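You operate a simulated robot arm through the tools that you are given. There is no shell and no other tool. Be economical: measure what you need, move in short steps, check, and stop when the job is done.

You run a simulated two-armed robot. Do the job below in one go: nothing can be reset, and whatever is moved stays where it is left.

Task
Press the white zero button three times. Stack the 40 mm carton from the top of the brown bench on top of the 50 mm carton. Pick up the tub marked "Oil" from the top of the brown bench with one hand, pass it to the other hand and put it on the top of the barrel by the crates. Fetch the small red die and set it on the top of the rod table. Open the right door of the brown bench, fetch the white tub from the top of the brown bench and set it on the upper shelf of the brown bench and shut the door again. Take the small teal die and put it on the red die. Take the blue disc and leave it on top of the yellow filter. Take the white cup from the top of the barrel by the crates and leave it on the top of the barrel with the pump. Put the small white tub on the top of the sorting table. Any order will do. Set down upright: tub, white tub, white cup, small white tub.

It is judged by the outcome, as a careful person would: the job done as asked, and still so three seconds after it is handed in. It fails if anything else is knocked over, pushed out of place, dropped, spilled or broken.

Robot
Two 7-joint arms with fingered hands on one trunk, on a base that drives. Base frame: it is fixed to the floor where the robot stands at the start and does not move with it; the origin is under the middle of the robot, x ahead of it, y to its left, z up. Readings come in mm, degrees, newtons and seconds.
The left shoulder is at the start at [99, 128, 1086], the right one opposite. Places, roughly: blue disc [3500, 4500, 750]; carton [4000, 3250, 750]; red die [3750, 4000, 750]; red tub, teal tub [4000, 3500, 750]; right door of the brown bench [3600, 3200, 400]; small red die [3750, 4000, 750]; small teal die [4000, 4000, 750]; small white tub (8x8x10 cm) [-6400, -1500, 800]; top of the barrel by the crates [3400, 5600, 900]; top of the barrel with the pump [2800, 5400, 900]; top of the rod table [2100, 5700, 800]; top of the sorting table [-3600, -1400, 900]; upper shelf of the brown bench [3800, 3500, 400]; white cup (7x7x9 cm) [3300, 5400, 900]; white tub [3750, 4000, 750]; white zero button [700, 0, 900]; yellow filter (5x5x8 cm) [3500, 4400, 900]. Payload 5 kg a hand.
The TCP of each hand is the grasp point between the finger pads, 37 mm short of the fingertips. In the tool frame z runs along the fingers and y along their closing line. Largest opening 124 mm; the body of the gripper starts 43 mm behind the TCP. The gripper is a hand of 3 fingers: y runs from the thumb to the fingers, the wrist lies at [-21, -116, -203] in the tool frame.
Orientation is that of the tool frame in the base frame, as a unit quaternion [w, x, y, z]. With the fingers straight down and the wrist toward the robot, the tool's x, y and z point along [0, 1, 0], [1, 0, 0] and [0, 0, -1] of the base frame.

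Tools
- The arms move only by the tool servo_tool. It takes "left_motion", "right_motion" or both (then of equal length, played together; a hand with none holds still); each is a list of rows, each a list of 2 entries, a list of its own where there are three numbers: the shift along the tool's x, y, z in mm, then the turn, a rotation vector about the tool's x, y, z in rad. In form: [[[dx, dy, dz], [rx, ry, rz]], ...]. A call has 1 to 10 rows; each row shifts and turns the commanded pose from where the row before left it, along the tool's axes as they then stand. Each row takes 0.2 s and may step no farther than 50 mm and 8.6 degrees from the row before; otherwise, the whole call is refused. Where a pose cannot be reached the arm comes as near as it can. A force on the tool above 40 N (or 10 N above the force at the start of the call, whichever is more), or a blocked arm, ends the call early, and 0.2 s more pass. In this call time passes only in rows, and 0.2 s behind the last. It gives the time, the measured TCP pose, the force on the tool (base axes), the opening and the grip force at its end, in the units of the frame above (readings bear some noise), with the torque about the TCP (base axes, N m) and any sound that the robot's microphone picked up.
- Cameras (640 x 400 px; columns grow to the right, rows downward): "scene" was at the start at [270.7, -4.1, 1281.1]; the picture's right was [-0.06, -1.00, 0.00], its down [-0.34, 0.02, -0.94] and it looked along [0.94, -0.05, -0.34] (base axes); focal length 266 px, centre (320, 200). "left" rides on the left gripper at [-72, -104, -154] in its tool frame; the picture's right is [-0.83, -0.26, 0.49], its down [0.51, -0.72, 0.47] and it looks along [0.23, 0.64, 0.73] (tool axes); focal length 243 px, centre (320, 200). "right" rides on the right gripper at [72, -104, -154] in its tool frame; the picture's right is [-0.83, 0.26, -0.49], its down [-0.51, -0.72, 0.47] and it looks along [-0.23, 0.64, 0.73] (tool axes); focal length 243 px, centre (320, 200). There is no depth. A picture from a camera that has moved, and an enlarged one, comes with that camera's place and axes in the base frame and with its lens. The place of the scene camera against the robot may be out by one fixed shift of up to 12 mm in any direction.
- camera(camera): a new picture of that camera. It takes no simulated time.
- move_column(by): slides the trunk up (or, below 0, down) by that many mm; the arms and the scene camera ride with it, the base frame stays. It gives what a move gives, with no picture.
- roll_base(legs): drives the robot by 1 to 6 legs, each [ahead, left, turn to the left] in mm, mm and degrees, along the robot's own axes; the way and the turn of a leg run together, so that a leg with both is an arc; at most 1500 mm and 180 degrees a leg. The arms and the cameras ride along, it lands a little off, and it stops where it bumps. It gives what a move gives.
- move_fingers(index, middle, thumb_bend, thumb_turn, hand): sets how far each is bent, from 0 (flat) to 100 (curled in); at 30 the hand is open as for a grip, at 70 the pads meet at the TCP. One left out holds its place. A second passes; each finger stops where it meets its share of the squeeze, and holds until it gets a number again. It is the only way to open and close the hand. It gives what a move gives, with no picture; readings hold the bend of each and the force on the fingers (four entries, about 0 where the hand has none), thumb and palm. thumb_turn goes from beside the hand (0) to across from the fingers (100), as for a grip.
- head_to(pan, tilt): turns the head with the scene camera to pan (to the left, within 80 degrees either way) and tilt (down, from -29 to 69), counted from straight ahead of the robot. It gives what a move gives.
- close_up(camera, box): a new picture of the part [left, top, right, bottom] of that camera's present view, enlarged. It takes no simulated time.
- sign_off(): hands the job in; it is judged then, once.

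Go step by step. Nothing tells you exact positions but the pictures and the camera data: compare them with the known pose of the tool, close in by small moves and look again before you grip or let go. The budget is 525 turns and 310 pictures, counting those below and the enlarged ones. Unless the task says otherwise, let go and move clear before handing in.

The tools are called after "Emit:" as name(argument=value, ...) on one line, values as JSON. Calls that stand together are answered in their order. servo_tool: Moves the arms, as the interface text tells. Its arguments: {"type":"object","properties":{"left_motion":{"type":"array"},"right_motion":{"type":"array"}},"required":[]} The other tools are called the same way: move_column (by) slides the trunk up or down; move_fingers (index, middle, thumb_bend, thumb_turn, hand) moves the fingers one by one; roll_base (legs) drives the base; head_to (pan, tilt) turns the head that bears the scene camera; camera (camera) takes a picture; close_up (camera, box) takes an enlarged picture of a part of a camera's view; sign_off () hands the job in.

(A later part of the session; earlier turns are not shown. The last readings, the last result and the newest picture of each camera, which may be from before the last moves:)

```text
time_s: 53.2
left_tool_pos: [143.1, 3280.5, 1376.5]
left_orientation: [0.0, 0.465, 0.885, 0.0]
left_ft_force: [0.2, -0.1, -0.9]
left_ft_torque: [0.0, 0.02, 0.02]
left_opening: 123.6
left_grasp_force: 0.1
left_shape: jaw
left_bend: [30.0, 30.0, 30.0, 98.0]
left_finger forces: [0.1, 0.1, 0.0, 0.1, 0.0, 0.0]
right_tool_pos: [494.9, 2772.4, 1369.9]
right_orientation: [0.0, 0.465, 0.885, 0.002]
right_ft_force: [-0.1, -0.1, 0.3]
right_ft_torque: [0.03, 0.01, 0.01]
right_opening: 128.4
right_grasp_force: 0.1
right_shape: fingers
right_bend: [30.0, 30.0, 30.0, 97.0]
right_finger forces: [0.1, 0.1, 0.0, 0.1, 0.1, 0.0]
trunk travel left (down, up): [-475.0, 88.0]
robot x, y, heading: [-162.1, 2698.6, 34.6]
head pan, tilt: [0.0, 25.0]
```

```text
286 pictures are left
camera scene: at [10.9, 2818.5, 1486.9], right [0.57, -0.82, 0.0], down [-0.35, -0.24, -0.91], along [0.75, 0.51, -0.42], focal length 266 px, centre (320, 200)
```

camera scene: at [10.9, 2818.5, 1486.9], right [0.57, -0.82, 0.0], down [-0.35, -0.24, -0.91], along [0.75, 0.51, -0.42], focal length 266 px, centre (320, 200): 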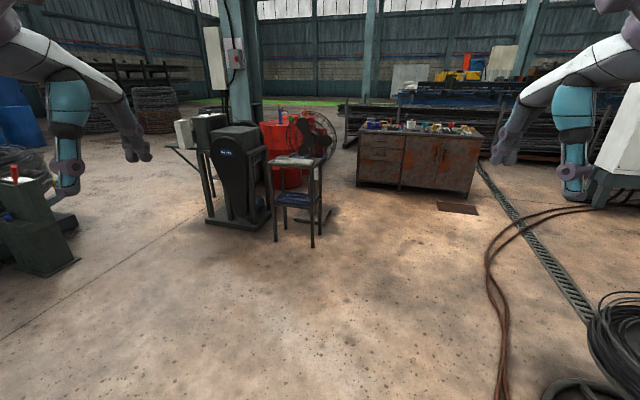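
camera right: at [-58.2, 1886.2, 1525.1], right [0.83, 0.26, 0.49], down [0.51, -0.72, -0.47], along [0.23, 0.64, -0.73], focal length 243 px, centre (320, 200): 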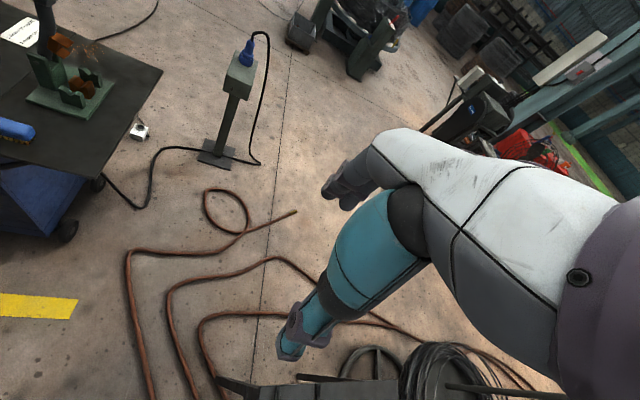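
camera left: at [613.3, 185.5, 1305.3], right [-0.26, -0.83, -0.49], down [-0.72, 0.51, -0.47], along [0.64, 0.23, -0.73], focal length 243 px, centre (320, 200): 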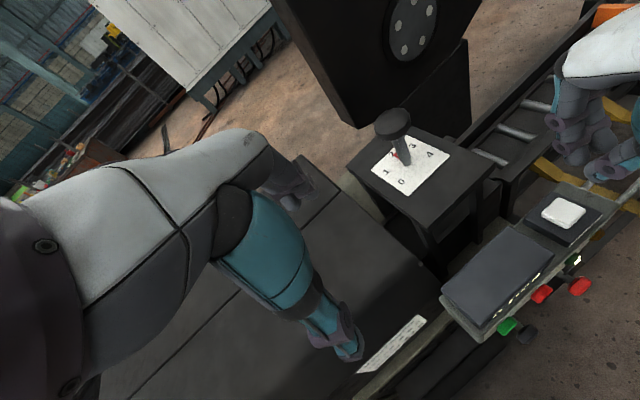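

The brown bench is ahead, its front running roughly (3370,4430) to (3750,2920), so I should face it at heading ~14°. Drive closer.

Emit:
roll_base(legs=[[0, 0, -20.8], [1390, 90, 0], [1390, 90, 0]])

Emit:
head_to(pan=0, tilt=30)

Emit:
camera(camera="scene")

```text
time_s: 67.7
left_tool_pos: [2995.7, 3880.9, 1376.8]
left_orientation: [0.0, 0.633, 0.774, 0.001]
left_ft_force: [-0.3, -0.7, 0.8]
left_ft_torque: [-0.03, -0.01, -0.01]
left_opening: 123.7
left_grasp_force: 0.1
left_shape: jaw
left_bend: [30.0, 30.0, 30.0, 98.0]
left_finger forces: [0.0, 0.0, 0.0, 0.0, 0.0, 0.0]
right_tool_pos: [3118.7, 3275.1, 1371.9]
right_orientation: [0.0, 0.633, 0.774, 0.001]
right_ft_force: [-0.7, 0.4, -0.7]
right_ft_torque: [-0.03, 0.01, 0.01]
right_opening: 128.3
right_grasp_force: 0.1
right_shape: fingers
right_bend: [30.0, 30.0, 30.0, 97.0]
right_finger forces: [0.0, 0.1, 0.0, 0.0, 0.1, 0.1]
trunk travel left (down, up): [-475.0, 88.0]
robot x, y, heading: [2488.1, 3462.8, 11.5]
head pan, tilt: [0.0, 25.0]
```

```text
time_s: 68.4
left_tool_pos: [2995.2, 3880.2, 1376.8]
left_orientation: [0.0, 0.633, 0.774, 0.0]
left_ft_force: [-0.5, -0.2, -0.9]
left_ft_torque: [0.02, -0.03, -0.01]
left_opening: 123.9
left_grasp_force: 0.0
left_shape: jaw
left_bend: [30.0, 30.0, 30.0, 98.0]
left_finger forces: [0.0, 0.0, 0.0, 0.0, 0.0, 0.0]
right_tool_pos: [3119.5, 3276.3, 1371.0]
right_orientation: [0.001, 0.633, 0.774, 0.0]
right_ft_force: [-0.3, 0.7, 0.3]
right_ft_torque: [0.03, 0.02, 0.01]
right_opening: 128.4
right_grasp_force: 0.0
right_shape: fingers
right_bend: [30.0, 30.0, 30.0, 97.0]
right_finger forces: [0.1, 0.0, 0.1, 0.0, 0.0, 0.0]
trunk travel left (down, up): [-475.0, 88.0]
robot x, y, heading: [2488.2, 3466.0, 11.6]
head pan, tilt: [0.0, 30.0]
```

```text
285 pictures are left
camera scene: at [2690.0, 3507.9, 1479.0], right [0.2, -0.98, 0.0], down [-0.49, -0.1, -0.87], along [0.85, 0.17, -0.5], focal length 266 px, centre (320, 200)
```

scene: 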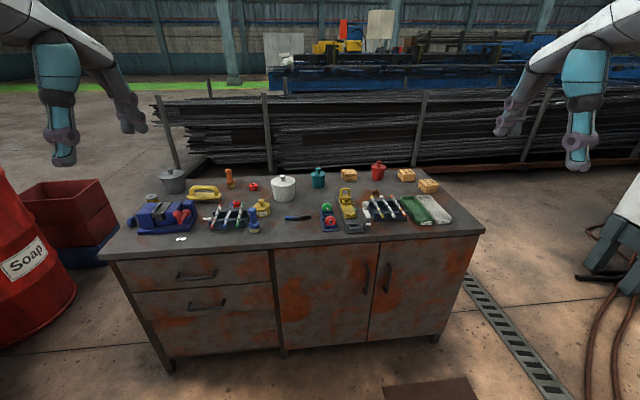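

Bench now in good view. I'll take close-ups of the items on it.

Emit:
close_up(camera="scene", box=[90, 150, 330, 270])

Emit:
close_up(camera="scene", box=[250, 150, 490, 270])

Emit:
head_to(pan=60, tilt=25)

Emit:
camera(camera="scene")

```text
2.67 times, centred on (210, 210) of scene
camera zoom: at [2690.0, 3507.9, 1479.0], right [0.2, -0.98, 0.0], down [-0.49, -0.1, -0.87], along [0.85, 0.17, -0.5], focal length 710 px, centre (613, 173)
```

zoom: 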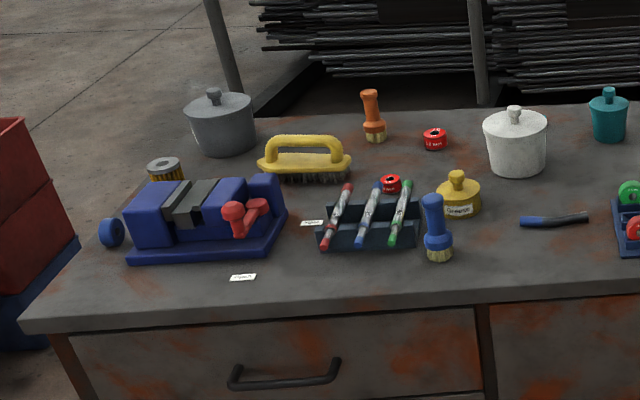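

```text
2.67 times, centred on (370, 210) of scene
camera zoom: at [2690.0, 3507.9, 1479.0], right [0.2, -0.98, 0.0], down [-0.49, -0.1, -0.87], along [0.85, 0.17, -0.5], focal length 710 px, centre (187, 173)
```

zoom: 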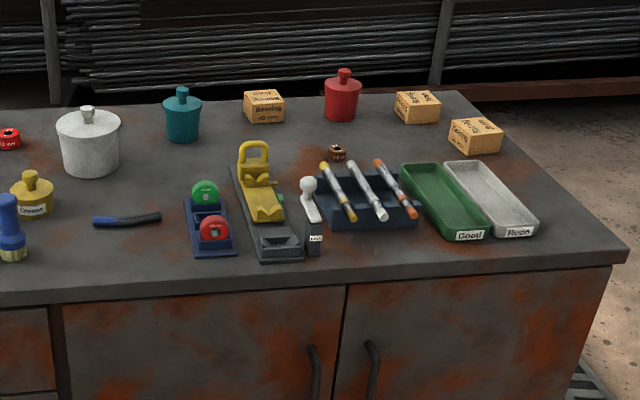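

```text
time_s: 69.7
left_tool_pos: [2997.2, 3881.2, 1377.0]
left_orientation: [0.0, 0.632, 0.775, 0.0]
left_ft_force: [-0.8, -0.3, -0.4]
left_ft_torque: [0.0, -0.03, 0.03]
left_opening: 123.7
left_grasp_force: 0.1
left_shape: jaw
left_bend: [30.0, 30.0, 30.0, 98.0]
left_finger forces: [0.0, 0.1, 0.1, 0.0, 0.1, 0.0]
right_tool_pos: [3118.5, 3275.6, 1370.5]
right_orientation: [0.001, 0.632, 0.775, 0.0]
right_ft_force: [-0.6, 0.4, 0.3]
right_ft_torque: [-0.03, -0.02, 0.05]
right_opening: 128.4
right_grasp_force: 0.0
right_shape: fingers
right_bend: [30.0, 30.0, 30.0, 97.0]
right_finger forces: [0.1, 0.1, 0.0, 0.0, 0.0, 0.1]
trunk travel left (down, up): [-475.0, 88.0]
robot x, y, heading: [2486.5, 3467.1, 11.3]
head pan, tilt: [60.0, 25.0]
```

```text
282 pictures are left
camera scene: at [2630.8, 3577.3, 1487.0], right [0.95, -0.32, 0.0], down [-0.13, -0.4, -0.91], along [0.29, 0.86, -0.42], focal length 266 px, centre (320, 200)
```

scene: 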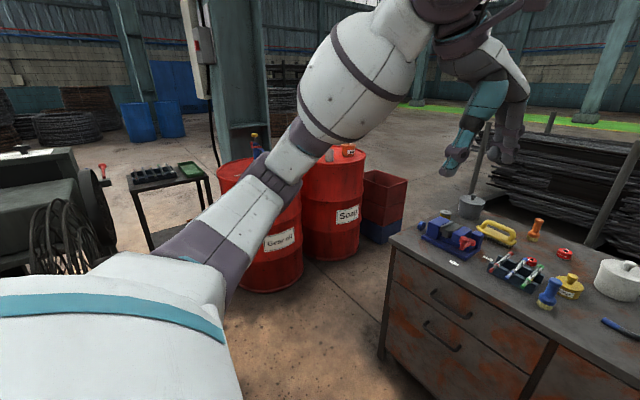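

I'll look straight down to learn my own base's size before closing in on the bench.

Emit:
head_to(pan=0, tilt=69)

Emit:
camera(camera="scene")

```text
time_s: 71.0
left_tool_pos: [2996.6, 3881.3, 1376.2]
left_orientation: [0.0, 0.633, 0.774, 0.0]
left_ft_force: [0.1, 0.0, 0.1]
left_ft_torque: [0.02, -0.01, 0.01]
left_opening: 124.0
left_grasp_force: 0.0
left_shape: jaw
left_bend: [30.0, 30.0, 30.0, 98.0]
left_finger forces: [0.1, 0.0, 0.1, 0.0, 0.0, 0.1]
right_tool_pos: [3119.0, 3275.2, 1371.9]
right_orientation: [0.001, 0.633, 0.774, 0.0]
right_ft_force: [0.7, -0.4, -0.1]
right_ft_torque: [0.0, -0.01, 0.0]
right_opening: 128.4
right_grasp_force: 0.0
right_shape: fingers
right_bend: [30.0, 30.0, 30.0, 97.0]
right_finger forces: [0.0, 0.0, 0.0, 0.0, 0.0, 0.0]
trunk travel left (down, up): [-475.0, 88.0]
robot x, y, heading: [2489.9, 3464.2, 11.5]
head pan, tilt: [0.0, 68.8]
```

```text
281 pictures are left
camera scene: at [2656.2, 3501.1, 1427.5], right [0.2, -0.98, 0.0], down [-0.91, -0.19, -0.36], along [0.36, 0.07, -0.93], focal length 266 px, centre (320, 200)
```

scene: 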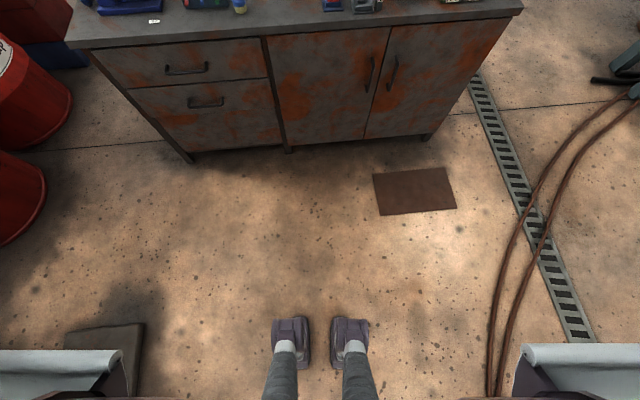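

The robot has small feet, so it can stand close. Move to about 450 mm from the bench front, squared to it.

Emit:
roll_base(legs=[[0, 0, 5.1], [650, -23, 0]])

Emit:
head_to(pan=25, tilt=42)

Emit:
camera(camera="scene")

Emit:
head_to(pan=-30, tilt=42)

Emit:
camera(camera="scene")

```text
time_s: 75.1
left_tool_pos: [3593.6, 4079.8, 1377.6]
left_orientation: [0.0, 0.601, 0.799, 0.001]
left_ft_force: [-0.6, -0.5, -0.4]
left_ft_torque: [-0.05, 0.0, 0.01]
left_opening: 123.8
left_grasp_force: 0.0
left_shape: jaw
left_bend: [30.0, 30.0, 30.0, 98.0]
left_finger forces: [0.0, 0.0, 0.0, 0.0, 0.0, 0.1]
right_tool_pos: [3763.4, 3486.5, 1372.2]
right_orientation: [0.001, 0.602, 0.799, 0.001]
right_ft_force: [0.2, -0.3, 0.4]
right_ft_torque: [0.01, -0.02, -0.02]
right_opening: 128.3
right_grasp_force: 0.0
right_shape: fingers
right_bend: [30.0, 30.0, 30.0, 97.0]
right_finger forces: [0.0, 0.1, 0.1, 0.0, 0.0, 0.1]
trunk travel left (down, up): [-475.0, 88.0]
robot x, y, heading: [3120.2, 3630.6, 16.0]
head pan, tilt: [0.0, 68.8]
```

```text
time_s: 76.0
left_tool_pos: [3594.2, 4080.6, 1376.2]
left_orientation: [0.001, 0.602, 0.799, 0.0]
left_ft_force: [-0.7, -0.1, 0.0]
left_ft_torque: [0.01, 0.02, 0.0]
left_opening: 123.8
left_grasp_force: 0.1
left_shape: jaw
left_bend: [30.0, 30.0, 30.0, 98.0]
left_finger forces: [0.0, 0.1, 0.0, 0.0, 0.0, 0.1]
right_tool_pos: [3764.5, 3486.7, 1371.6]
right_orientation: [0.0, 0.602, 0.799, 0.001]
right_ft_force: [-0.1, 0.2, -0.4]
right_ft_torque: [-0.01, 0.0, -0.03]
right_opening: 128.4
right_grasp_force: 0.1
right_shape: fingers
right_bend: [30.0, 30.0, 30.0, 97.0]
right_finger forces: [0.0, 0.1, 0.0, 0.0, 0.1, 0.1]
trunk travel left (down, up): [-475.0, 88.0]
robot x, y, heading: [3117.6, 3626.0, 16.0]
head pan, tilt: [25.0, 42.0]
```

```text
280 pictures are left
camera scene: at [3295.4, 3714.7, 1460.6], right [0.66, -0.76, 0.0], down [-0.51, -0.44, -0.74], along [0.56, 0.49, -0.67], focal length 266 px, centre (320, 200)
```

scene: 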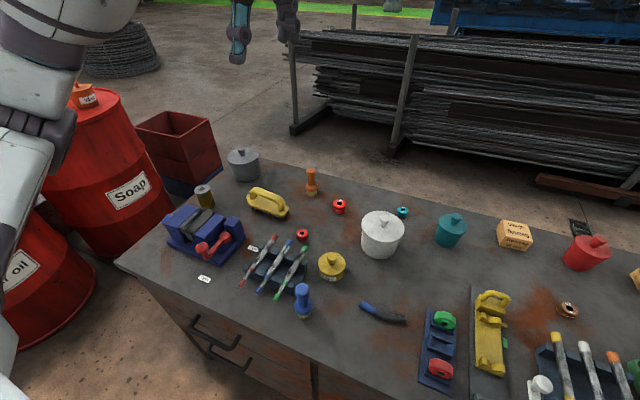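

```text
time_s: 77.2
left_tool_pos: [3594.4, 4080.2, 1376.6]
left_orientation: [0.0, 0.602, 0.798, 0.0]
left_ft_force: [-0.1, -0.9, -0.3]
left_ft_torque: [-0.01, 0.01, 0.0]
left_opening: 123.6
left_grasp_force: 0.0
left_shape: jaw
left_bend: [30.0, 30.0, 30.0, 98.0]
left_finger forces: [0.0, 0.0, 0.1, 0.0, 0.0, 0.1]
right_tool_pos: [3763.3, 3488.0, 1371.0]
right_orientation: [0.001, 0.602, 0.799, 0.001]
right_ft_force: [-0.1, -0.3, -0.1]
right_ft_torque: [0.02, 0.0, 0.0]
right_opening: 128.5
right_grasp_force: 0.0
right_shape: fingers
right_bend: [30.0, 30.0, 30.0, 97.0]
right_finger forces: [0.1, 0.0, 0.1, 0.0, 0.1, 0.0]
trunk travel left (down, up): [-475.0, 88.0]
robot x, y, heading: [3121.8, 3627.0, 16.0]
head pan, tilt: [-30.0, 42.0]
```

```text
279 pictures are left
camera scene: at [3313.1, 3639.7, 1460.7], right [-0.24, -0.97, 0.0], down [-0.65, 0.16, -0.74], along [0.72, -0.18, -0.67], focal length 266 px, centre (320, 200)
```

scene: 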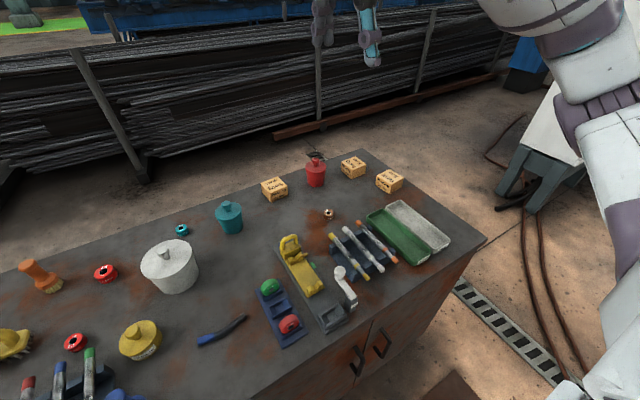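

Now the teal die shows behind the white tub and there are two red dies. Close-ups to tell sizes, labels, and the blue disc.

Emit:
close_up(camera="scene", box=[0, 200, 240, 350])

Emit:
close_up(camera="scene", box=[170, 140, 410, 290])

Emit:
head_to(pan=35, tilt=40)

Emit:
close_up(camera="scene", box=[200, 130, 440, 280])

Emit:
close_up(camera="scene", box=[160, 150, 320, 250])

```text
2.67 times, centred on (120, 275) of scene
camera zoom: at [3313.1, 3639.7, 1460.7], right [-0.24, -0.97, 0.0], down [-0.65, 0.16, -0.74], along [0.72, -0.18, -0.67], focal length 710 px, centre (853, 0)
```

zoom: 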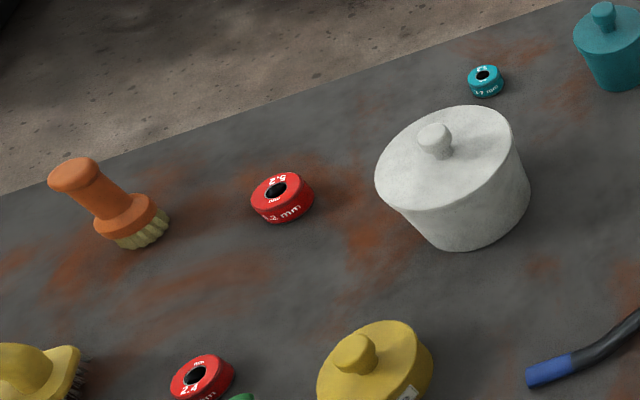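

```text
2.67 times, centred on (290, 215) of scene
camera zoom: at [3313.1, 3639.7, 1460.7], right [-0.24, -0.97, 0.0], down [-0.65, 0.16, -0.74], along [0.72, -0.18, -0.67], focal length 710 px, centre (400, 160)
```

zoom: 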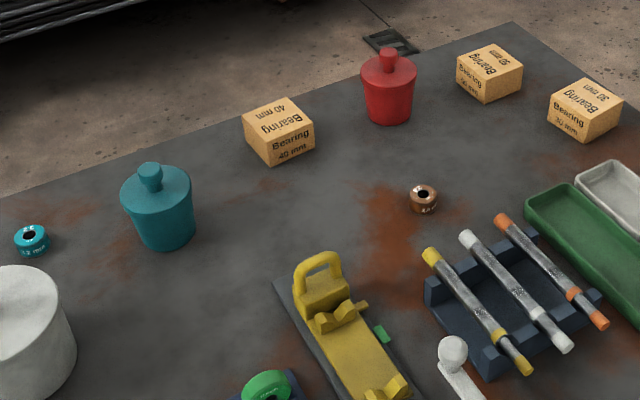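

```text
time_s: 78.6
left_tool_pos: [3594.2, 4081.2, 1376.6]
left_orientation: [0.0, 0.602, 0.798, 0.0]
left_ft_force: [-0.5, -0.1, 1.1]
left_ft_torque: [-0.06, -0.01, 0.01]
left_opening: 123.5
left_grasp_force: 0.0
left_shape: jaw
left_bend: [30.0, 30.0, 30.0, 98.0]
left_finger forces: [0.0, 0.1, 0.0, 0.1, 0.1, 0.0]
right_tool_pos: [3764.6, 3487.9, 1371.2]
right_orientation: [0.001, 0.602, 0.799, 0.001]
right_ft_force: [0.0, 0.0, -0.6]
right_ft_torque: [-0.02, 0.0, 0.01]
right_opening: 128.3
right_grasp_force: 0.1
right_shape: fingers
right_bend: [30.0, 30.0, 30.0, 97.0]
right_finger forces: [0.0, 0.1, 0.1, 0.1, 0.0, 0.0]
trunk travel left (down, up): [-475.0, 88.0]
robot x, y, heading: [3123.0, 3627.6, 16.1]
head pan, tilt: [35.0, 40.0]
```

```text
2.67 times, centred on (320, 205) of scene
camera zoom: at [3285.5, 3725.9, 1463.6], right [0.78, -0.63, 0.0], down [-0.41, -0.5, -0.77], along [0.48, 0.59, -0.64], focal length 710 px, centre (320, 187)
```

zoom: 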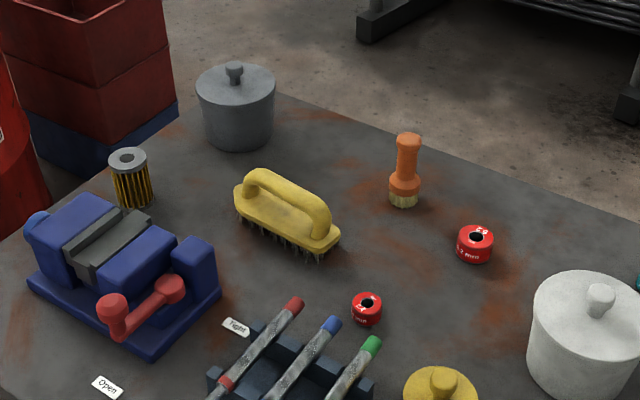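

```text
4.00 times, centred on (240, 200) of scene
camera zoom: at [3285.5, 3725.9, 1463.6], right [0.78, -0.63, 0.0], down [-0.41, -0.5, -0.77], along [0.48, 0.59, -0.64], focal length 1066 px, centre (640, 200)
```

zoom: 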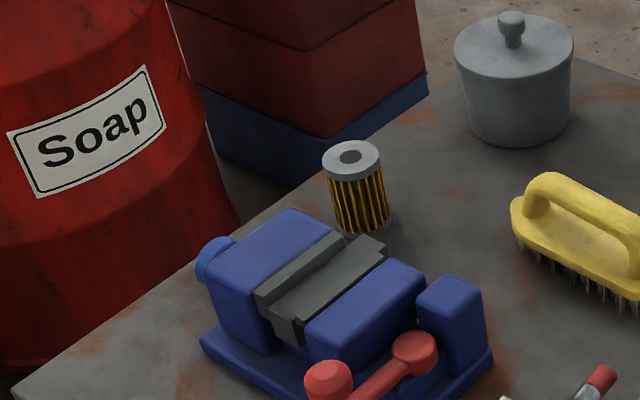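

40 mm carton is beside the teal tub; two others at the right need reading, and no "Oil" label is visible yet. I'll use close-ups at higher zoom from here on the cartons and tubs first.

Emit:
head_to(pan=-30, tilt=35)

Emit:
close_up(camera="scene", box=[250, 170, 410, 270])

Emit:
camera(camera="right")

Emit:
camera(camera="left")

```text
time_s: 80.0
left_tool_pos: [3595.7, 4080.8, 1376.8]
left_orientation: [0.0, 0.602, 0.798, 0.0]
left_ft_force: [0.2, 0.1, 0.7]
left_ft_torque: [-0.02, 0.02, 0.01]
left_opening: 123.6
left_grasp_force: 0.1
left_shape: jaw
left_bend: [30.0, 30.0, 30.0, 98.0]
left_finger forces: [0.0, 0.0, 0.0, 0.1, 0.0, 0.0]
right_tool_pos: [3763.8, 3487.9, 1371.7]
right_orientation: [0.001, 0.602, 0.799, 0.001]
right_ft_force: [-0.6, -0.3, 0.4]
right_ft_torque: [-0.01, 0.0, 0.02]
right_opening: 128.3
right_grasp_force: 0.0
right_shape: fingers
right_bend: [30.0, 30.0, 30.0, 97.0]
right_finger forces: [0.1, 0.0, 0.0, 0.0, 0.1, 0.1]
trunk travel left (down, up): [-475.0, 88.0]
robot x, y, heading: [3120.3, 3625.4, 16.0]
head pan, tilt: [-30.0, 35.0]
```

```text
4.00 times, centred on (330, 220) of scene
camera zoom: at [3317.4, 3638.6, 1471.2], right [-0.24, -0.97, 0.0], down [-0.56, 0.14, -0.82], along [0.79, -0.2, -0.57], focal length 1066 px, centre (280, 120)
```

zoom: 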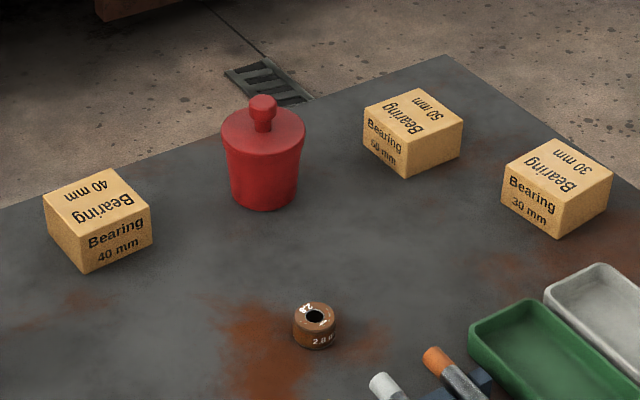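

```text
273 pictures are left
camera right: at [3644.9, 3527.7, 1525.2], right [0.48, -0.73, 0.49], down [-0.55, -0.69, -0.47], along [0.68, -0.05, -0.73], focal length 243 px, centre (320, 200)
```

right: 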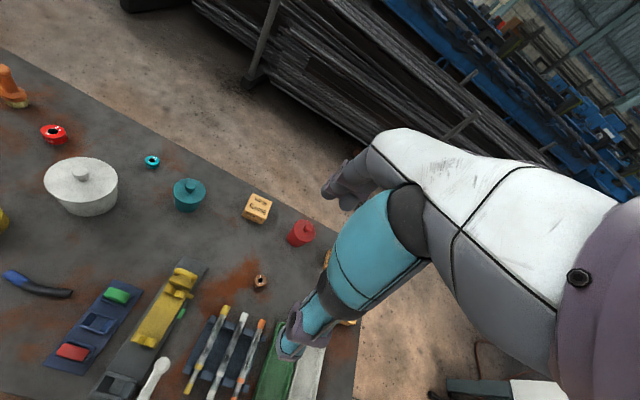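

```text
272 pictures are left
camera left: at [3513.8, 3981.8, 1529.1], right [-0.02, -0.87, -0.49], down [-0.83, 0.29, -0.47], along [0.55, 0.4, -0.73], focal length 243 px, centre (320, 200)
```

left: 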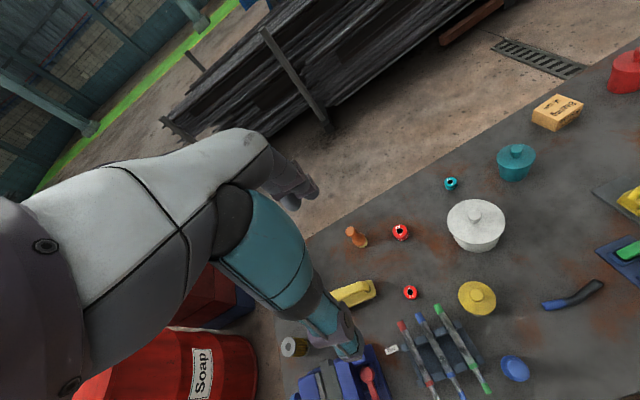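

50 mm carton is the rear-right one; 30 mm must stay. Read the yellow tub's label and the dies, and view the vise.

Emit:
head_to(pan=15, tilt=45)

Emit:
camera(camera="scene")

Emit:
close_up(camera="scene", box=[200, 170, 360, 270])

```text
time_s: 81.1
left_tool_pos: [3594.2, 4081.2, 1376.6]
left_orientation: [-0.001, 0.601, 0.799, 0.001]
left_ft_force: [0.3, -0.3, -0.2]
left_ft_torque: [-0.01, 0.0, 0.0]
left_opening: 123.8
left_grasp_force: 0.2
left_shape: jaw
left_bend: [30.0, 30.0, 30.0, 98.0]
left_finger forces: [0.0, 0.0, 0.0, 0.0, 0.1, 0.1]
right_tool_pos: [3764.8, 3487.9, 1370.6]
right_orientation: [0.0, 0.602, 0.798, 0.001]
right_ft_force: [-0.2, 0.1, 0.2]
right_ft_torque: [-0.02, 0.01, 0.0]
right_opening: 128.4
right_grasp_force: 0.2
right_shape: fingers
right_bend: [30.0, 30.0, 30.0, 97.0]
right_finger forces: [0.0, 0.0, 0.0, 0.1, 0.0, 0.0]
trunk travel left (down, up): [-475.0, 88.0]
robot x, y, heading: [3120.1, 3625.8, 15.9]
head pan, tilt: [15.0, 45.0]
```

```text
271 pictures are left
camera scene: at [3301.7, 3701.7, 1456.4], right [0.51, -0.86, 0.0], down [-0.61, -0.36, -0.71], along [0.61, 0.36, -0.71], focal length 266 px, centre (320, 200)
```

scene: 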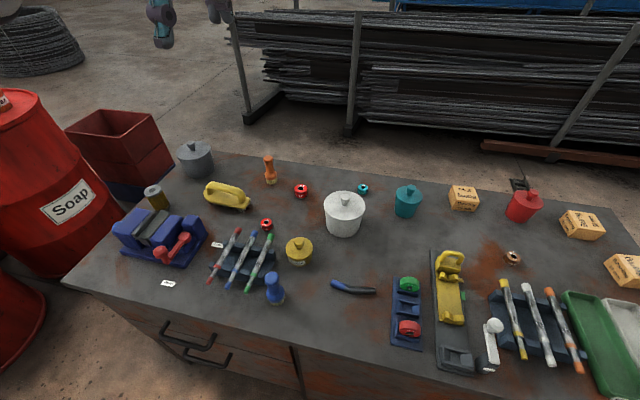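

```text
4.00 times, centred on (280, 220) of scene
camera zoom: at [3301.7, 3701.7, 1456.4], right [0.51, -0.86, 0.0], down [-0.61, -0.36, -0.71], along [0.61, 0.36, -0.71], focal length 1066 px, centre (480, 120)
```

zoom: 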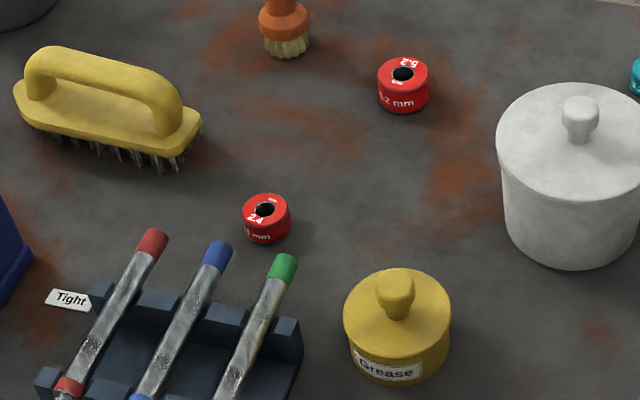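

Yellow tub is "Grease", so "Oil" is the teal, red or grey one with the label facing away. There's open floor behind the bench, so I'll drive round its right end and look from behind.

Emit:
roll_base(legs=[[0, -1350, 0], [850, 0, 0], [750, 0, 0], [0, 0, 120]])

Emit:
head_to(pan=0, tilt=30)

Emit:
camera(camera="scene")

```text
time_s: 106.2
left_tool_pos: [4416.1, 2913.8, 1376.2]
left_orientation: [0.0, -0.392, 0.92, 0.001]
left_ft_force: [0.4, -0.5, -0.2]
left_ft_torque: [0.01, 0.02, 0.0]
left_opening: 123.7
left_grasp_force: 0.0
left_shape: jaw
left_bend: [30.0, 30.0, 30.0, 98.0]
left_finger forces: [0.0, 0.0, 0.1, 0.1, 0.0, 0.1]
right_tool_pos: [4843.6, 3359.4, 1370.9]
right_orientation: [0.0, -0.392, 0.92, 0.001]
right_ft_force: [0.2, -0.4, -0.3]
right_ft_torque: [-0.02, 0.0, -0.03]
right_opening: 128.2
right_grasp_force: 0.0
right_shape: fingers
right_bend: [30.0, 30.0, 30.0, 97.0]
right_finger forces: [0.1, 0.1, 0.0, 0.0, 0.0, 0.0]
trunk travel left (down, up): [-475.0, 88.0]
robot x, y, heading: [5049.7, 2732.5, 136.1]
head pan, tilt: [15.0, 45.0]
```

```text
time_s: 106.9
left_tool_pos: [4414.4, 2913.8, 1377.7]
left_orientation: [0.0, -0.392, 0.92, 0.0]
left_ft_force: [1.1, -0.1, 0.4]
left_ft_torque: [0.01, 0.0, 0.01]
left_opening: 123.7
left_grasp_force: 0.1
left_shape: jaw
left_bend: [30.0, 30.0, 30.0, 98.0]
left_finger forces: [0.0, 0.0, 0.0, 0.0, 0.0, 0.0]
right_tool_pos: [4842.7, 3359.4, 1371.2]
right_orientation: [-0.001, -0.391, 0.92, 0.001]
right_ft_force: [0.3, -0.7, 0.8]
right_ft_torque: [0.0, 0.0, -0.01]
right_opening: 128.3
right_grasp_force: 0.1
right_shape: fingers
right_bend: [30.0, 30.0, 30.0, 97.0]
right_finger forces: [0.0, 0.0, 0.0, 0.0, 0.0, 0.0]
trunk travel left (down, up): [-475.0, 88.0]
robot x, y, heading: [5044.3, 2729.4, 136.1]
head pan, tilt: [0.0, 30.0]
```

```text
269 pictures are left
camera scene: at [4896.6, 2875.6, 1478.9], right [0.69, 0.72, 0.0], down [0.36, -0.35, -0.87], along [-0.62, 0.6, -0.5], focal length 266 px, centre (320, 200)
```

scene: 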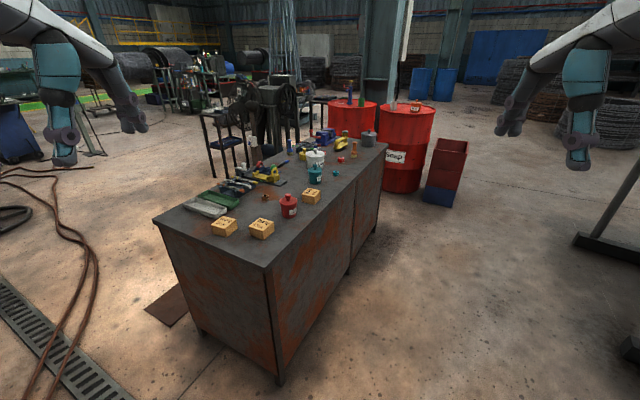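

Emit:
close_up(camera="scene", box=[190, 140, 350, 240])

Emit:
close_up(camera="scene", box=[280, 110, 400, 185])

```text
4.00 times, centred on (270, 190) of scene
camera zoom: at [4896.6, 2875.6, 1478.9], right [0.69, 0.72, 0.0], down [0.36, -0.35, -0.87], along [-0.62, 0.6, -0.5], focal length 1066 px, centre (520, 240)
```

zoom: 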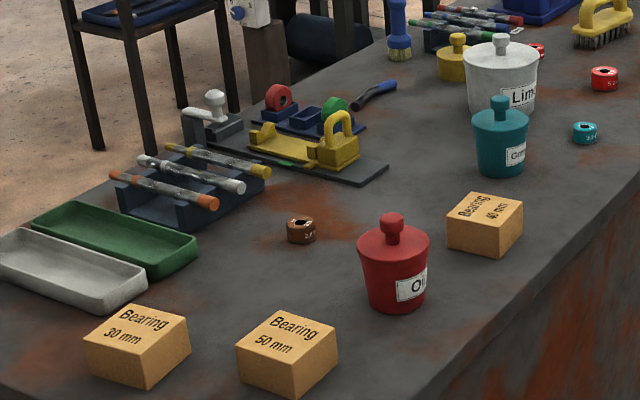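

```text
5.33 times, centred on (340, 148) of scene
camera zoom: at [4896.6, 2875.6, 1478.9], right [0.69, 0.72, 0.0], down [0.36, -0.35, -0.87], along [-0.62, 0.6, -0.5], focal length 1421 px, centre (213, 480)
```

zoom: 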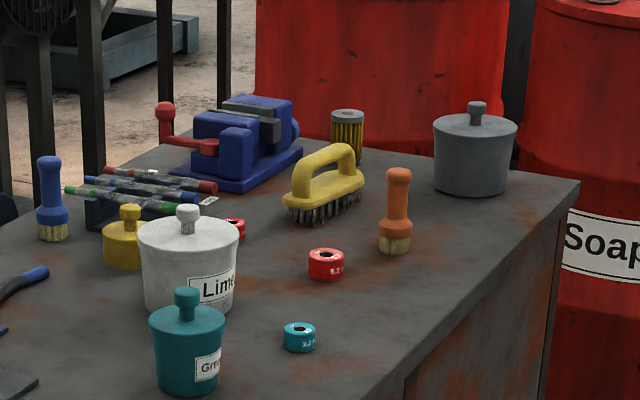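

Found it: the red tub is "Oil" (white is "Lime", teal not oil). I'll work from behind the bench first: drive to stand behind the 40 mm carton facing the bench.

Emit:
roll_base(legs=[[0, 0, 60], [22, -1261, 0]])

Emit:
move_column(by=-150)

Emit:
head_to(pan=10, tilt=45)

Emit:
camera(camera="scene")

Emit:
camera(camera="left")

```text
time_s: 120.8
left_tool_pos: [4208.3, 3474.6, 1377.1]
left_orientation: [0.001, 0.797, -0.604, 0.0]
left_ft_force: [0.1, -0.5, 0.3]
left_ft_torque: [-0.03, 0.01, 0.04]
left_opening: 123.8
left_grasp_force: 0.1
left_shape: jaw
left_bend: [30.0, 30.0, 30.0, 98.0]
left_finger forces: [0.1, 0.1, 0.0, 0.1, 0.0, 0.0]
right_tool_pos: [4042.3, 4069.2, 1370.2]
right_orientation: [0.0, 0.797, -0.604, 0.0]
right_ft_force: [0.5, -0.2, -0.8]
right_ft_torque: [0.01, 0.04, 0.01]
right_opening: 128.6
right_grasp_force: 0.1
right_shape: fingers
right_bend: [30.0, 30.0, 30.0, 97.0]
right_finger forces: [0.1, 0.0, 0.0, 0.0, 0.1, 0.0]
trunk travel left (down, up): [-475.0, 88.0]
robot x, y, heading: [4689.0, 3927.6, -164.7]
head pan, tilt: [0.0, 30.0]
```

```text
time_s: 122.5
left_tool_pos: [4208.8, 3474.4, 1226.2]
left_orientation: [0.001, 0.797, -0.603, -0.001]
left_ft_force: [0.8, 0.6, -0.2]
left_ft_torque: [-0.01, 0.01, -0.02]
left_opening: 123.7
left_grasp_force: 0.1
left_shape: jaw
left_bend: [30.0, 30.0, 30.0, 98.0]
left_finger forces: [0.0, 0.0, 0.1, 0.1, 0.1, 0.0]
right_tool_pos: [4042.2, 4069.4, 1221.2]
right_orientation: [0.002, 0.797, -0.604, -0.002]
right_ft_force: [0.0, 0.2, 0.4]
right_ft_torque: [0.02, 0.04, -0.02]
right_opening: 128.4
right_grasp_force: 0.2
right_shape: fingers
right_bend: [30.0, 30.0, 30.0, 97.0]
right_finger forces: [0.0, 0.1, 0.1, 0.0, 0.0, 0.1]
trunk travel left (down, up): [-325.0, 238.0]
robot x, y, heading: [4684.0, 3925.2, -164.3]
head pan, tilt: [0.0, 30.0]
```

```text
time_s: 123.3
left_tool_pos: [4208.5, 3474.5, 1226.3]
left_orientation: [0.0, 0.797, -0.604, 0.0]
left_ft_force: [-0.3, -1.0, 0.3]
left_ft_torque: [0.03, 0.02, -0.02]
left_opening: 123.7
left_grasp_force: 0.1
left_shape: jaw
left_bend: [30.0, 30.0, 30.0, 98.0]
left_finger forces: [0.1, 0.0, 0.1, 0.1, 0.0, 0.0]
right_tool_pos: [4042.0, 4069.3, 1221.5]
right_orientation: [0.0, 0.797, -0.605, 0.0]
right_ft_force: [0.4, 0.5, -0.5]
right_ft_torque: [0.04, 0.0, 0.0]
right_opening: 128.2
right_grasp_force: 0.0
right_shape: fingers
right_bend: [30.0, 30.0, 30.0, 97.0]
right_finger forces: [0.0, 0.1, 0.1, 0.0, 0.0, 0.0]
trunk travel left (down, up): [-325.0, 238.0]
robot x, y, heading: [4682.5, 3923.7, -164.2]
head pan, tilt: [10.0, 45.0]
```

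```text
266 pictures are left
camera scene: at [4452.3, 3847.0, 1293.2], right [-0.43, 0.9, 0.0], down [0.64, 0.31, -0.71], along [-0.64, -0.31, -0.71], focal length 266 px, centre (320, 200)
```

scene: 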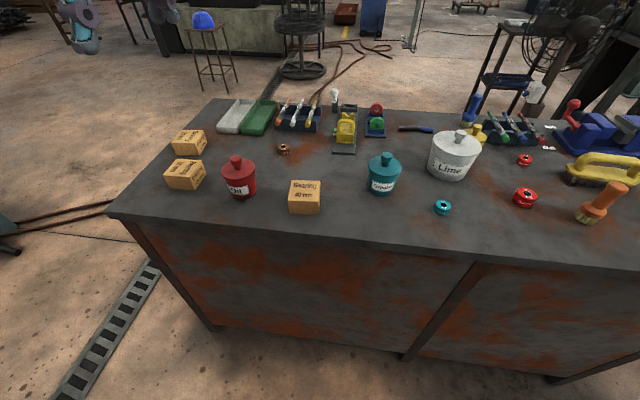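

```text
265 pictures are left
camera left: at [4289.1, 3571.9, 1379.1], right [0.03, 0.87, -0.49], down [0.83, -0.29, -0.47], along [-0.55, -0.4, -0.73], focal length 243 px, centre (320, 200)
```

left: 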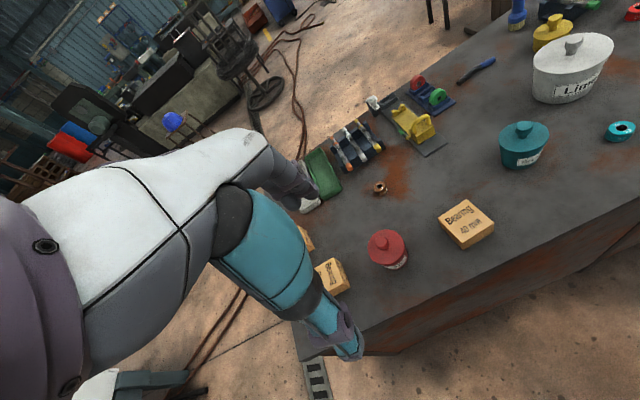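

I've got 40 mm carton's top centre at ≈(4067, 3619, 875). Zoom in to get its orientation and size.

Emit:
close_up(camera="scene", box=[150, 120, 350, 245])

Emit:
close_up(camera="left", box=[290, 180, 510, 318])

```text
3.20 times, centred on (250, 182) of scene
camera zoom: at [4452.3, 3847.0, 1293.2], right [-0.43, 0.9, 0.0], down [0.64, 0.31, -0.71], along [-0.64, -0.31, -0.71], focal length 853 px, centre (544, 256)
```

zoom: 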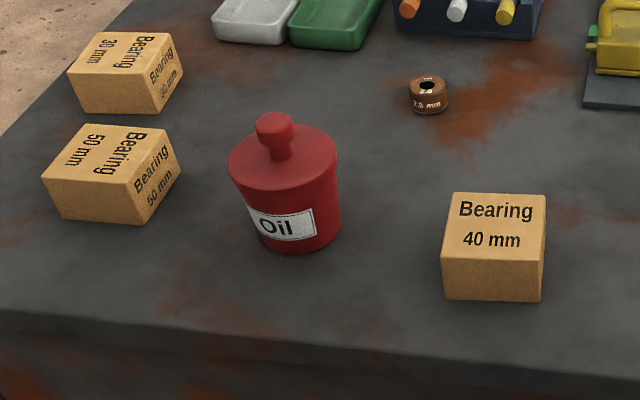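

```text
2.90 times, centred on (400, 249) of left
camera zoom: at [4289.1, 3571.9, 1379.1], right [0.03, 0.87, -0.49], down [0.83, -0.29, -0.47], along [-0.55, -0.4, -0.73], focal length 703 px, centre (88, 58)
```

zoom: 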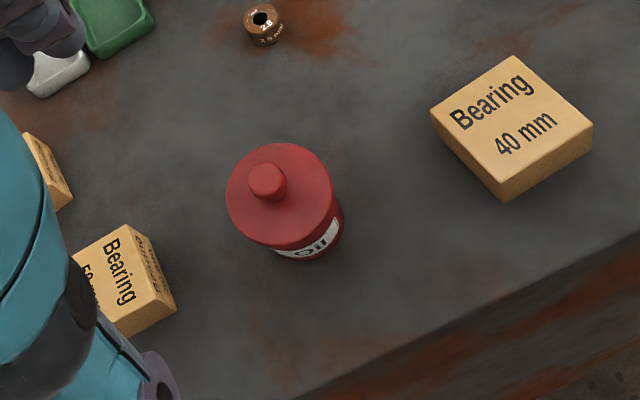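

Carton is a 70×70×~48 mm box, turned ~10° from my heading; bench top ≈ 827. Bring the left hand above it, aligned.

Emit:
servo_tool(left_motion=[[[-35.8, 20.1, 20], [0, 0, 0]], [[-35.8, 20.1, 20], [0, 0, 0]], [[-35.8, 20.1, 20], [0, 0, 0]], [[-35.8, 20.1, 20], [0, 0, 0]], [[-35.8, 20.1, 20], [0, 0, 0]], [[0, 0, 40], [0, 0, -0.085]], [[0, 0, 40], [0, 0, -0.085]]])

Emit:
camera(camera="left")

Emit:
camera(camera="scene")

```text
time_s: 124.9
left_tool_pos: [4064.8, 3621.6, 1044.8]
left_orientation: [0.0, 0.846, -0.534, 0.0]
left_ft_force: [0.7, 0.0, -0.1]
left_ft_torque: [-0.01, -0.04, -0.01]
left_opening: 124.0
left_grasp_force: 0.0
left_shape: jaw
left_bend: [30.0, 30.0, 30.0, 98.0]
left_finger forces: [0.1, 0.1, 0.0, 0.0, 0.0, 0.1]
right_tool_pos: [4041.8, 4069.6, 1220.4]
right_orientation: [0.0, 0.797, -0.604, -0.001]
right_ft_force: [0.2, 0.0, 0.0]
right_ft_torque: [0.0, -0.01, -0.03]
right_opening: 128.4
right_grasp_force: 0.0
right_shape: fingers
right_bend: [30.0, 30.0, 30.0, 97.0]
right_finger forces: [0.1, 0.0, 0.1, 0.0, 0.0, 0.0]
trunk travel left (down, up): [-325.0, 238.0]
robot x, y, heading: [4685.4, 3926.6, -164.3]
head pan, tilt: [10.0, 45.0]
```

```text
262 pictures are left
camera left: at [4127.3, 3731.2, 1197.5], right [-0.12, 0.86, -0.49], down [0.87, -0.15, -0.47], along [-0.48, -0.48, -0.73], focal length 243 px, centre (320, 200)
```

left: 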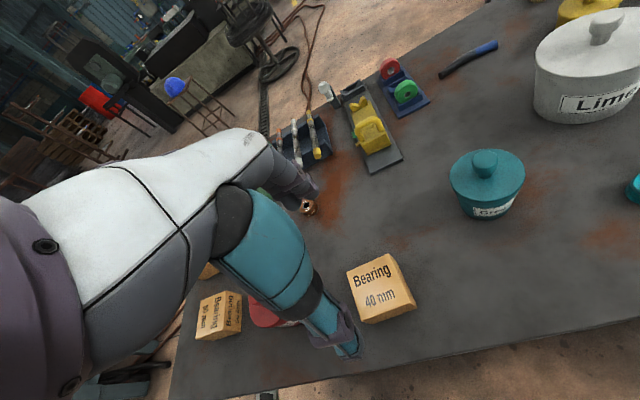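

```text
261 pictures are left
camera scene: at [4451.6, 3846.9, 1293.0], right [-0.43, 0.9, 0.0], down [0.64, 0.31, -0.71], along [-0.64, -0.31, -0.71], focal length 266 px, centre (320, 200)
```

scene: 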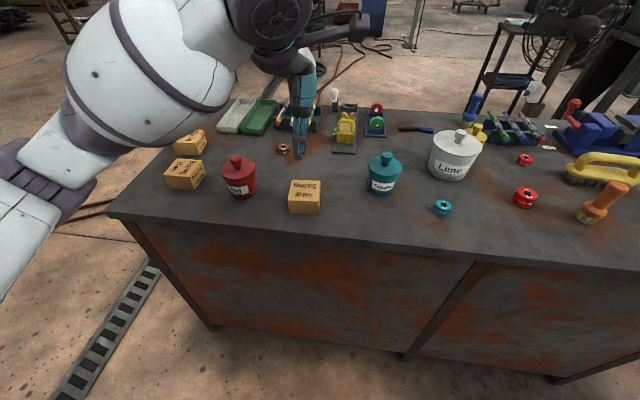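

Hand-camera triangulation puts the carton top at ≈(4064, 3621, 860): hand is centred, scene camera reads ~14 mm high. Descend partway and check.

Emit:
servo_tool(left_motion=[[[0, 0, 45], [0, 0, 0]], [[0, 0, 45], [0, 0, 0]], [[0, 0, 25], [0, 0, 0]]])

Emit:
camera(camera="left")

Emit:
close_up(camera="scene", box=[200, 100, 400, 225])

```text
time_s: 125.7
left_tool_pos: [4063.1, 3621.0, 930.2]
left_orientation: [0.001, 0.845, -0.534, -0.001]
left_ft_force: [-0.2, -0.6, 0.3]
left_ft_torque: [0.03, -0.01, -0.01]
left_opening: 123.8
left_grasp_force: 0.1
left_shape: jaw
left_bend: [30.0, 30.0, 30.0, 98.0]
left_finger forces: [0.1, 0.0, 0.0, 0.1, 0.0, 0.1]
right_tool_pos: [4041.9, 4069.1, 1221.3]
right_orientation: [0.001, 0.797, -0.604, 0.0]
right_ft_force: [0.3, 0.5, -0.4]
right_ft_torque: [0.0, 0.02, -0.01]
right_opening: 128.5
right_grasp_force: 0.1
right_shape: fingers
right_bend: [30.0, 30.0, 30.0, 97.0]
right_finger forces: [0.0, 0.1, 0.0, 0.0, 0.1, 0.0]
trunk travel left (down, up): [-325.0, 238.0]
robot x, y, heading: [4685.3, 3924.8, -164.3]
head pan, tilt: [10.0, 45.0]
```

```text
260 pictures are left
camera left: at [4125.8, 3730.6, 1083.4], right [-0.12, 0.86, -0.49], down [0.87, -0.15, -0.47], along [-0.48, -0.48, -0.73], focal length 243 px, centre (320, 200)
```

left: 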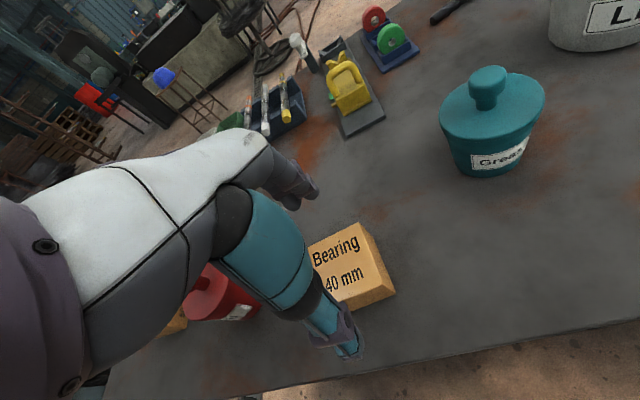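

```text
3.20 times, centred on (300, 162) of scene
camera zoom: at [4452.5, 3846.9, 1293.2], right [-0.43, 0.9, 0.0], down [0.64, 0.31, -0.71], along [-0.64, -0.31, -0.71], focal length 853 px, centre (384, 320)
```

zoom: 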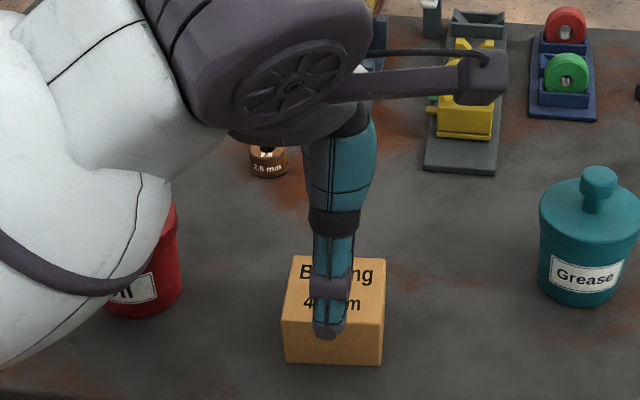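

Emit:
servo_tool(left_motion=[[[0, 0, 30], [0, 0, 0]], [[0, 0, 20], [0, 0, 0]], [[0, 0, 12], [0, 0, 0]]])

Emit:
close_up(camera="scene", box=[200, 100, 400, 225])

Emit:
camera(camera="right")

```text
time_s: 126.5
left_tool_pos: [4061.9, 3619.9, 870.8]
left_orientation: [0.0, 0.845, -0.534, 0.0]
left_ft_force: [-0.1, 0.2, 0.2]
left_ft_torque: [-0.02, 0.01, -0.01]
left_opening: 123.8
left_grasp_force: 0.2
left_shape: jaw
left_bend: [30.0, 30.0, 30.0, 98.0]
left_finger forces: [0.0, 0.0, 0.0, 0.0, 0.0, 0.0]
right_tool_pos: [4041.8, 4069.5, 1220.5]
right_orientation: [0.001, 0.797, -0.604, -0.001]
right_ft_force: [-0.2, 0.7, -0.1]
right_ft_torque: [0.0, 0.01, -0.02]
right_opening: 128.5
right_grasp_force: 0.0
right_shape: fingers
right_bend: [30.0, 30.0, 30.0, 97.0]
right_finger forces: [0.1, 0.0, 0.0, 0.0, 0.0, 0.1]
trunk travel left (down, up): [-325.0, 238.0]
robot x, y, heading: [4685.4, 3926.6, -164.4]
head pan, tilt: [10.0, 45.0]
```

```text
3.20 times, centred on (300, 162) of scene
camera zoom: at [4452.4, 3846.9, 1293.1], right [-0.43, 0.9, 0.0], down [0.64, 0.31, -0.71], along [-0.64, -0.31, -0.71], focal length 853 px, centre (384, 320)
```

zoom: 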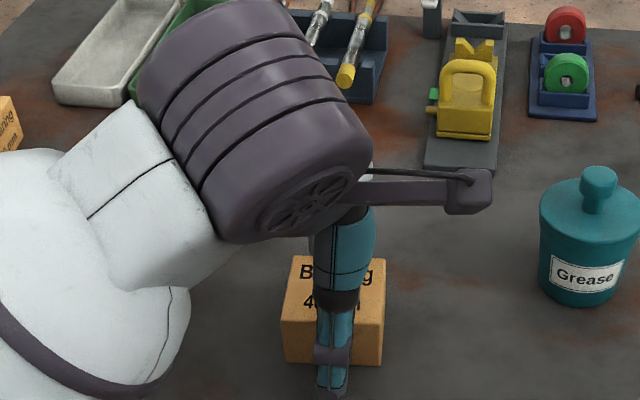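

```text
257 pictures are left
camera right: at [4162.5, 4027.1, 1375.2], right [-0.48, 0.73, 0.49], down [0.56, 0.68, -0.47], along [-0.68, 0.05, -0.73], focal length 243 px, centre (320, 200)
```

right: 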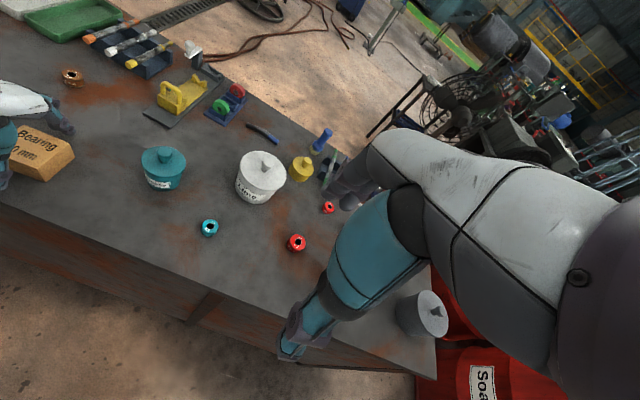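

Thumb and fingers straddle the box. Lower slightly and close.

Emit:
servo_tool(left_motion=[[[0, 0, 7], [0, 0, 0]]])

Emit:
move_fingers(hand="left", index=60, middle=60, thumb_bend=60)

Emit:
close_up(camera="scene", box=[200, 100, 400, 225])

```text
time_s: 126.9
left_tool_pos: [4062.3, 3619.7, 862.9]
left_orientation: [0.0, 0.846, -0.534, 0.0]
left_ft_force: [0.4, -0.1, -0.6]
left_ft_torque: [0.03, 0.02, 0.0]
left_opening: 123.7
left_grasp_force: 0.0
left_shape: jaw
left_bend: [30.0, 30.0, 30.0, 98.0]
left_finger forces: [0.1, 0.0, 0.1, 0.0, 0.0, 0.0]
right_tool_pos: [4041.7, 4069.4, 1221.6]
right_orientation: [0.001, 0.797, -0.604, 0.0]
right_ft_force: [-0.1, -0.1, -0.2]
right_ft_torque: [-0.02, 0.0, -0.02]
right_opening: 128.4
right_grasp_force: 0.0
right_shape: fingers
right_bend: [30.0, 30.0, 30.0, 97.0]
right_finger forces: [0.0, 0.0, 0.0, 0.0, 0.0, 0.0]
trunk travel left (down, up): [-325.0, 238.0]
robot x, y, heading: [4685.8, 3923.3, -164.4]
head pan, tilt: [10.0, 45.0]
```

```text
time_s: 127.9
left_tool_pos: [4063.7, 3619.6, 863.0]
left_orientation: [0.002, 0.845, -0.534, -0.001]
left_ft_force: [-4.4, -2.5, 14.4]
left_ft_torque: [-0.58, 0.73, -0.03]
left_opening: 71.0
left_grasp_force: 26.8
left_shape: fingers
left_bend: [49.0, 51.0, 51.0, 97.0]
left_finger forces: [12.8, 21.8, 0.1, 0.1, 19.1, 0.0]
right_tool_pos: [4042.4, 4070.1, 1222.2]
right_orientation: [0.001, 0.797, -0.604, -0.001]
right_ft_force: [0.3, 0.3, -0.1]
right_ft_torque: [0.0, -0.03, -0.01]
right_opening: 128.4
right_grasp_force: 0.1
right_shape: fingers
right_bend: [30.0, 30.0, 30.0, 97.0]
right_finger forces: [0.1, 0.0, 0.0, 0.1, 0.1, 0.0]
trunk travel left (down, up): [-325.0, 238.0]
robot x, y, heading: [4685.8, 3927.0, -164.3]
head pan, tilt: [10.0, 45.0]
```

```text
3.20 times, centred on (300, 162) of scene
camera zoom: at [4453.1, 3847.3, 1293.3], right [-0.43, 0.9, 0.0], down [0.64, 0.31, -0.71], along [-0.64, -0.31, -0.71], focal length 853 px, centre (384, 320)
```

zoom: 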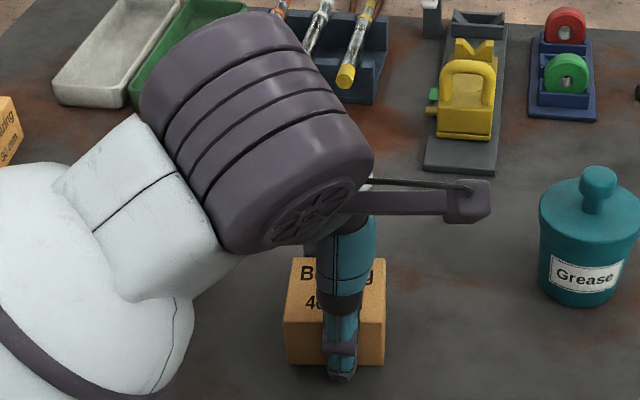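

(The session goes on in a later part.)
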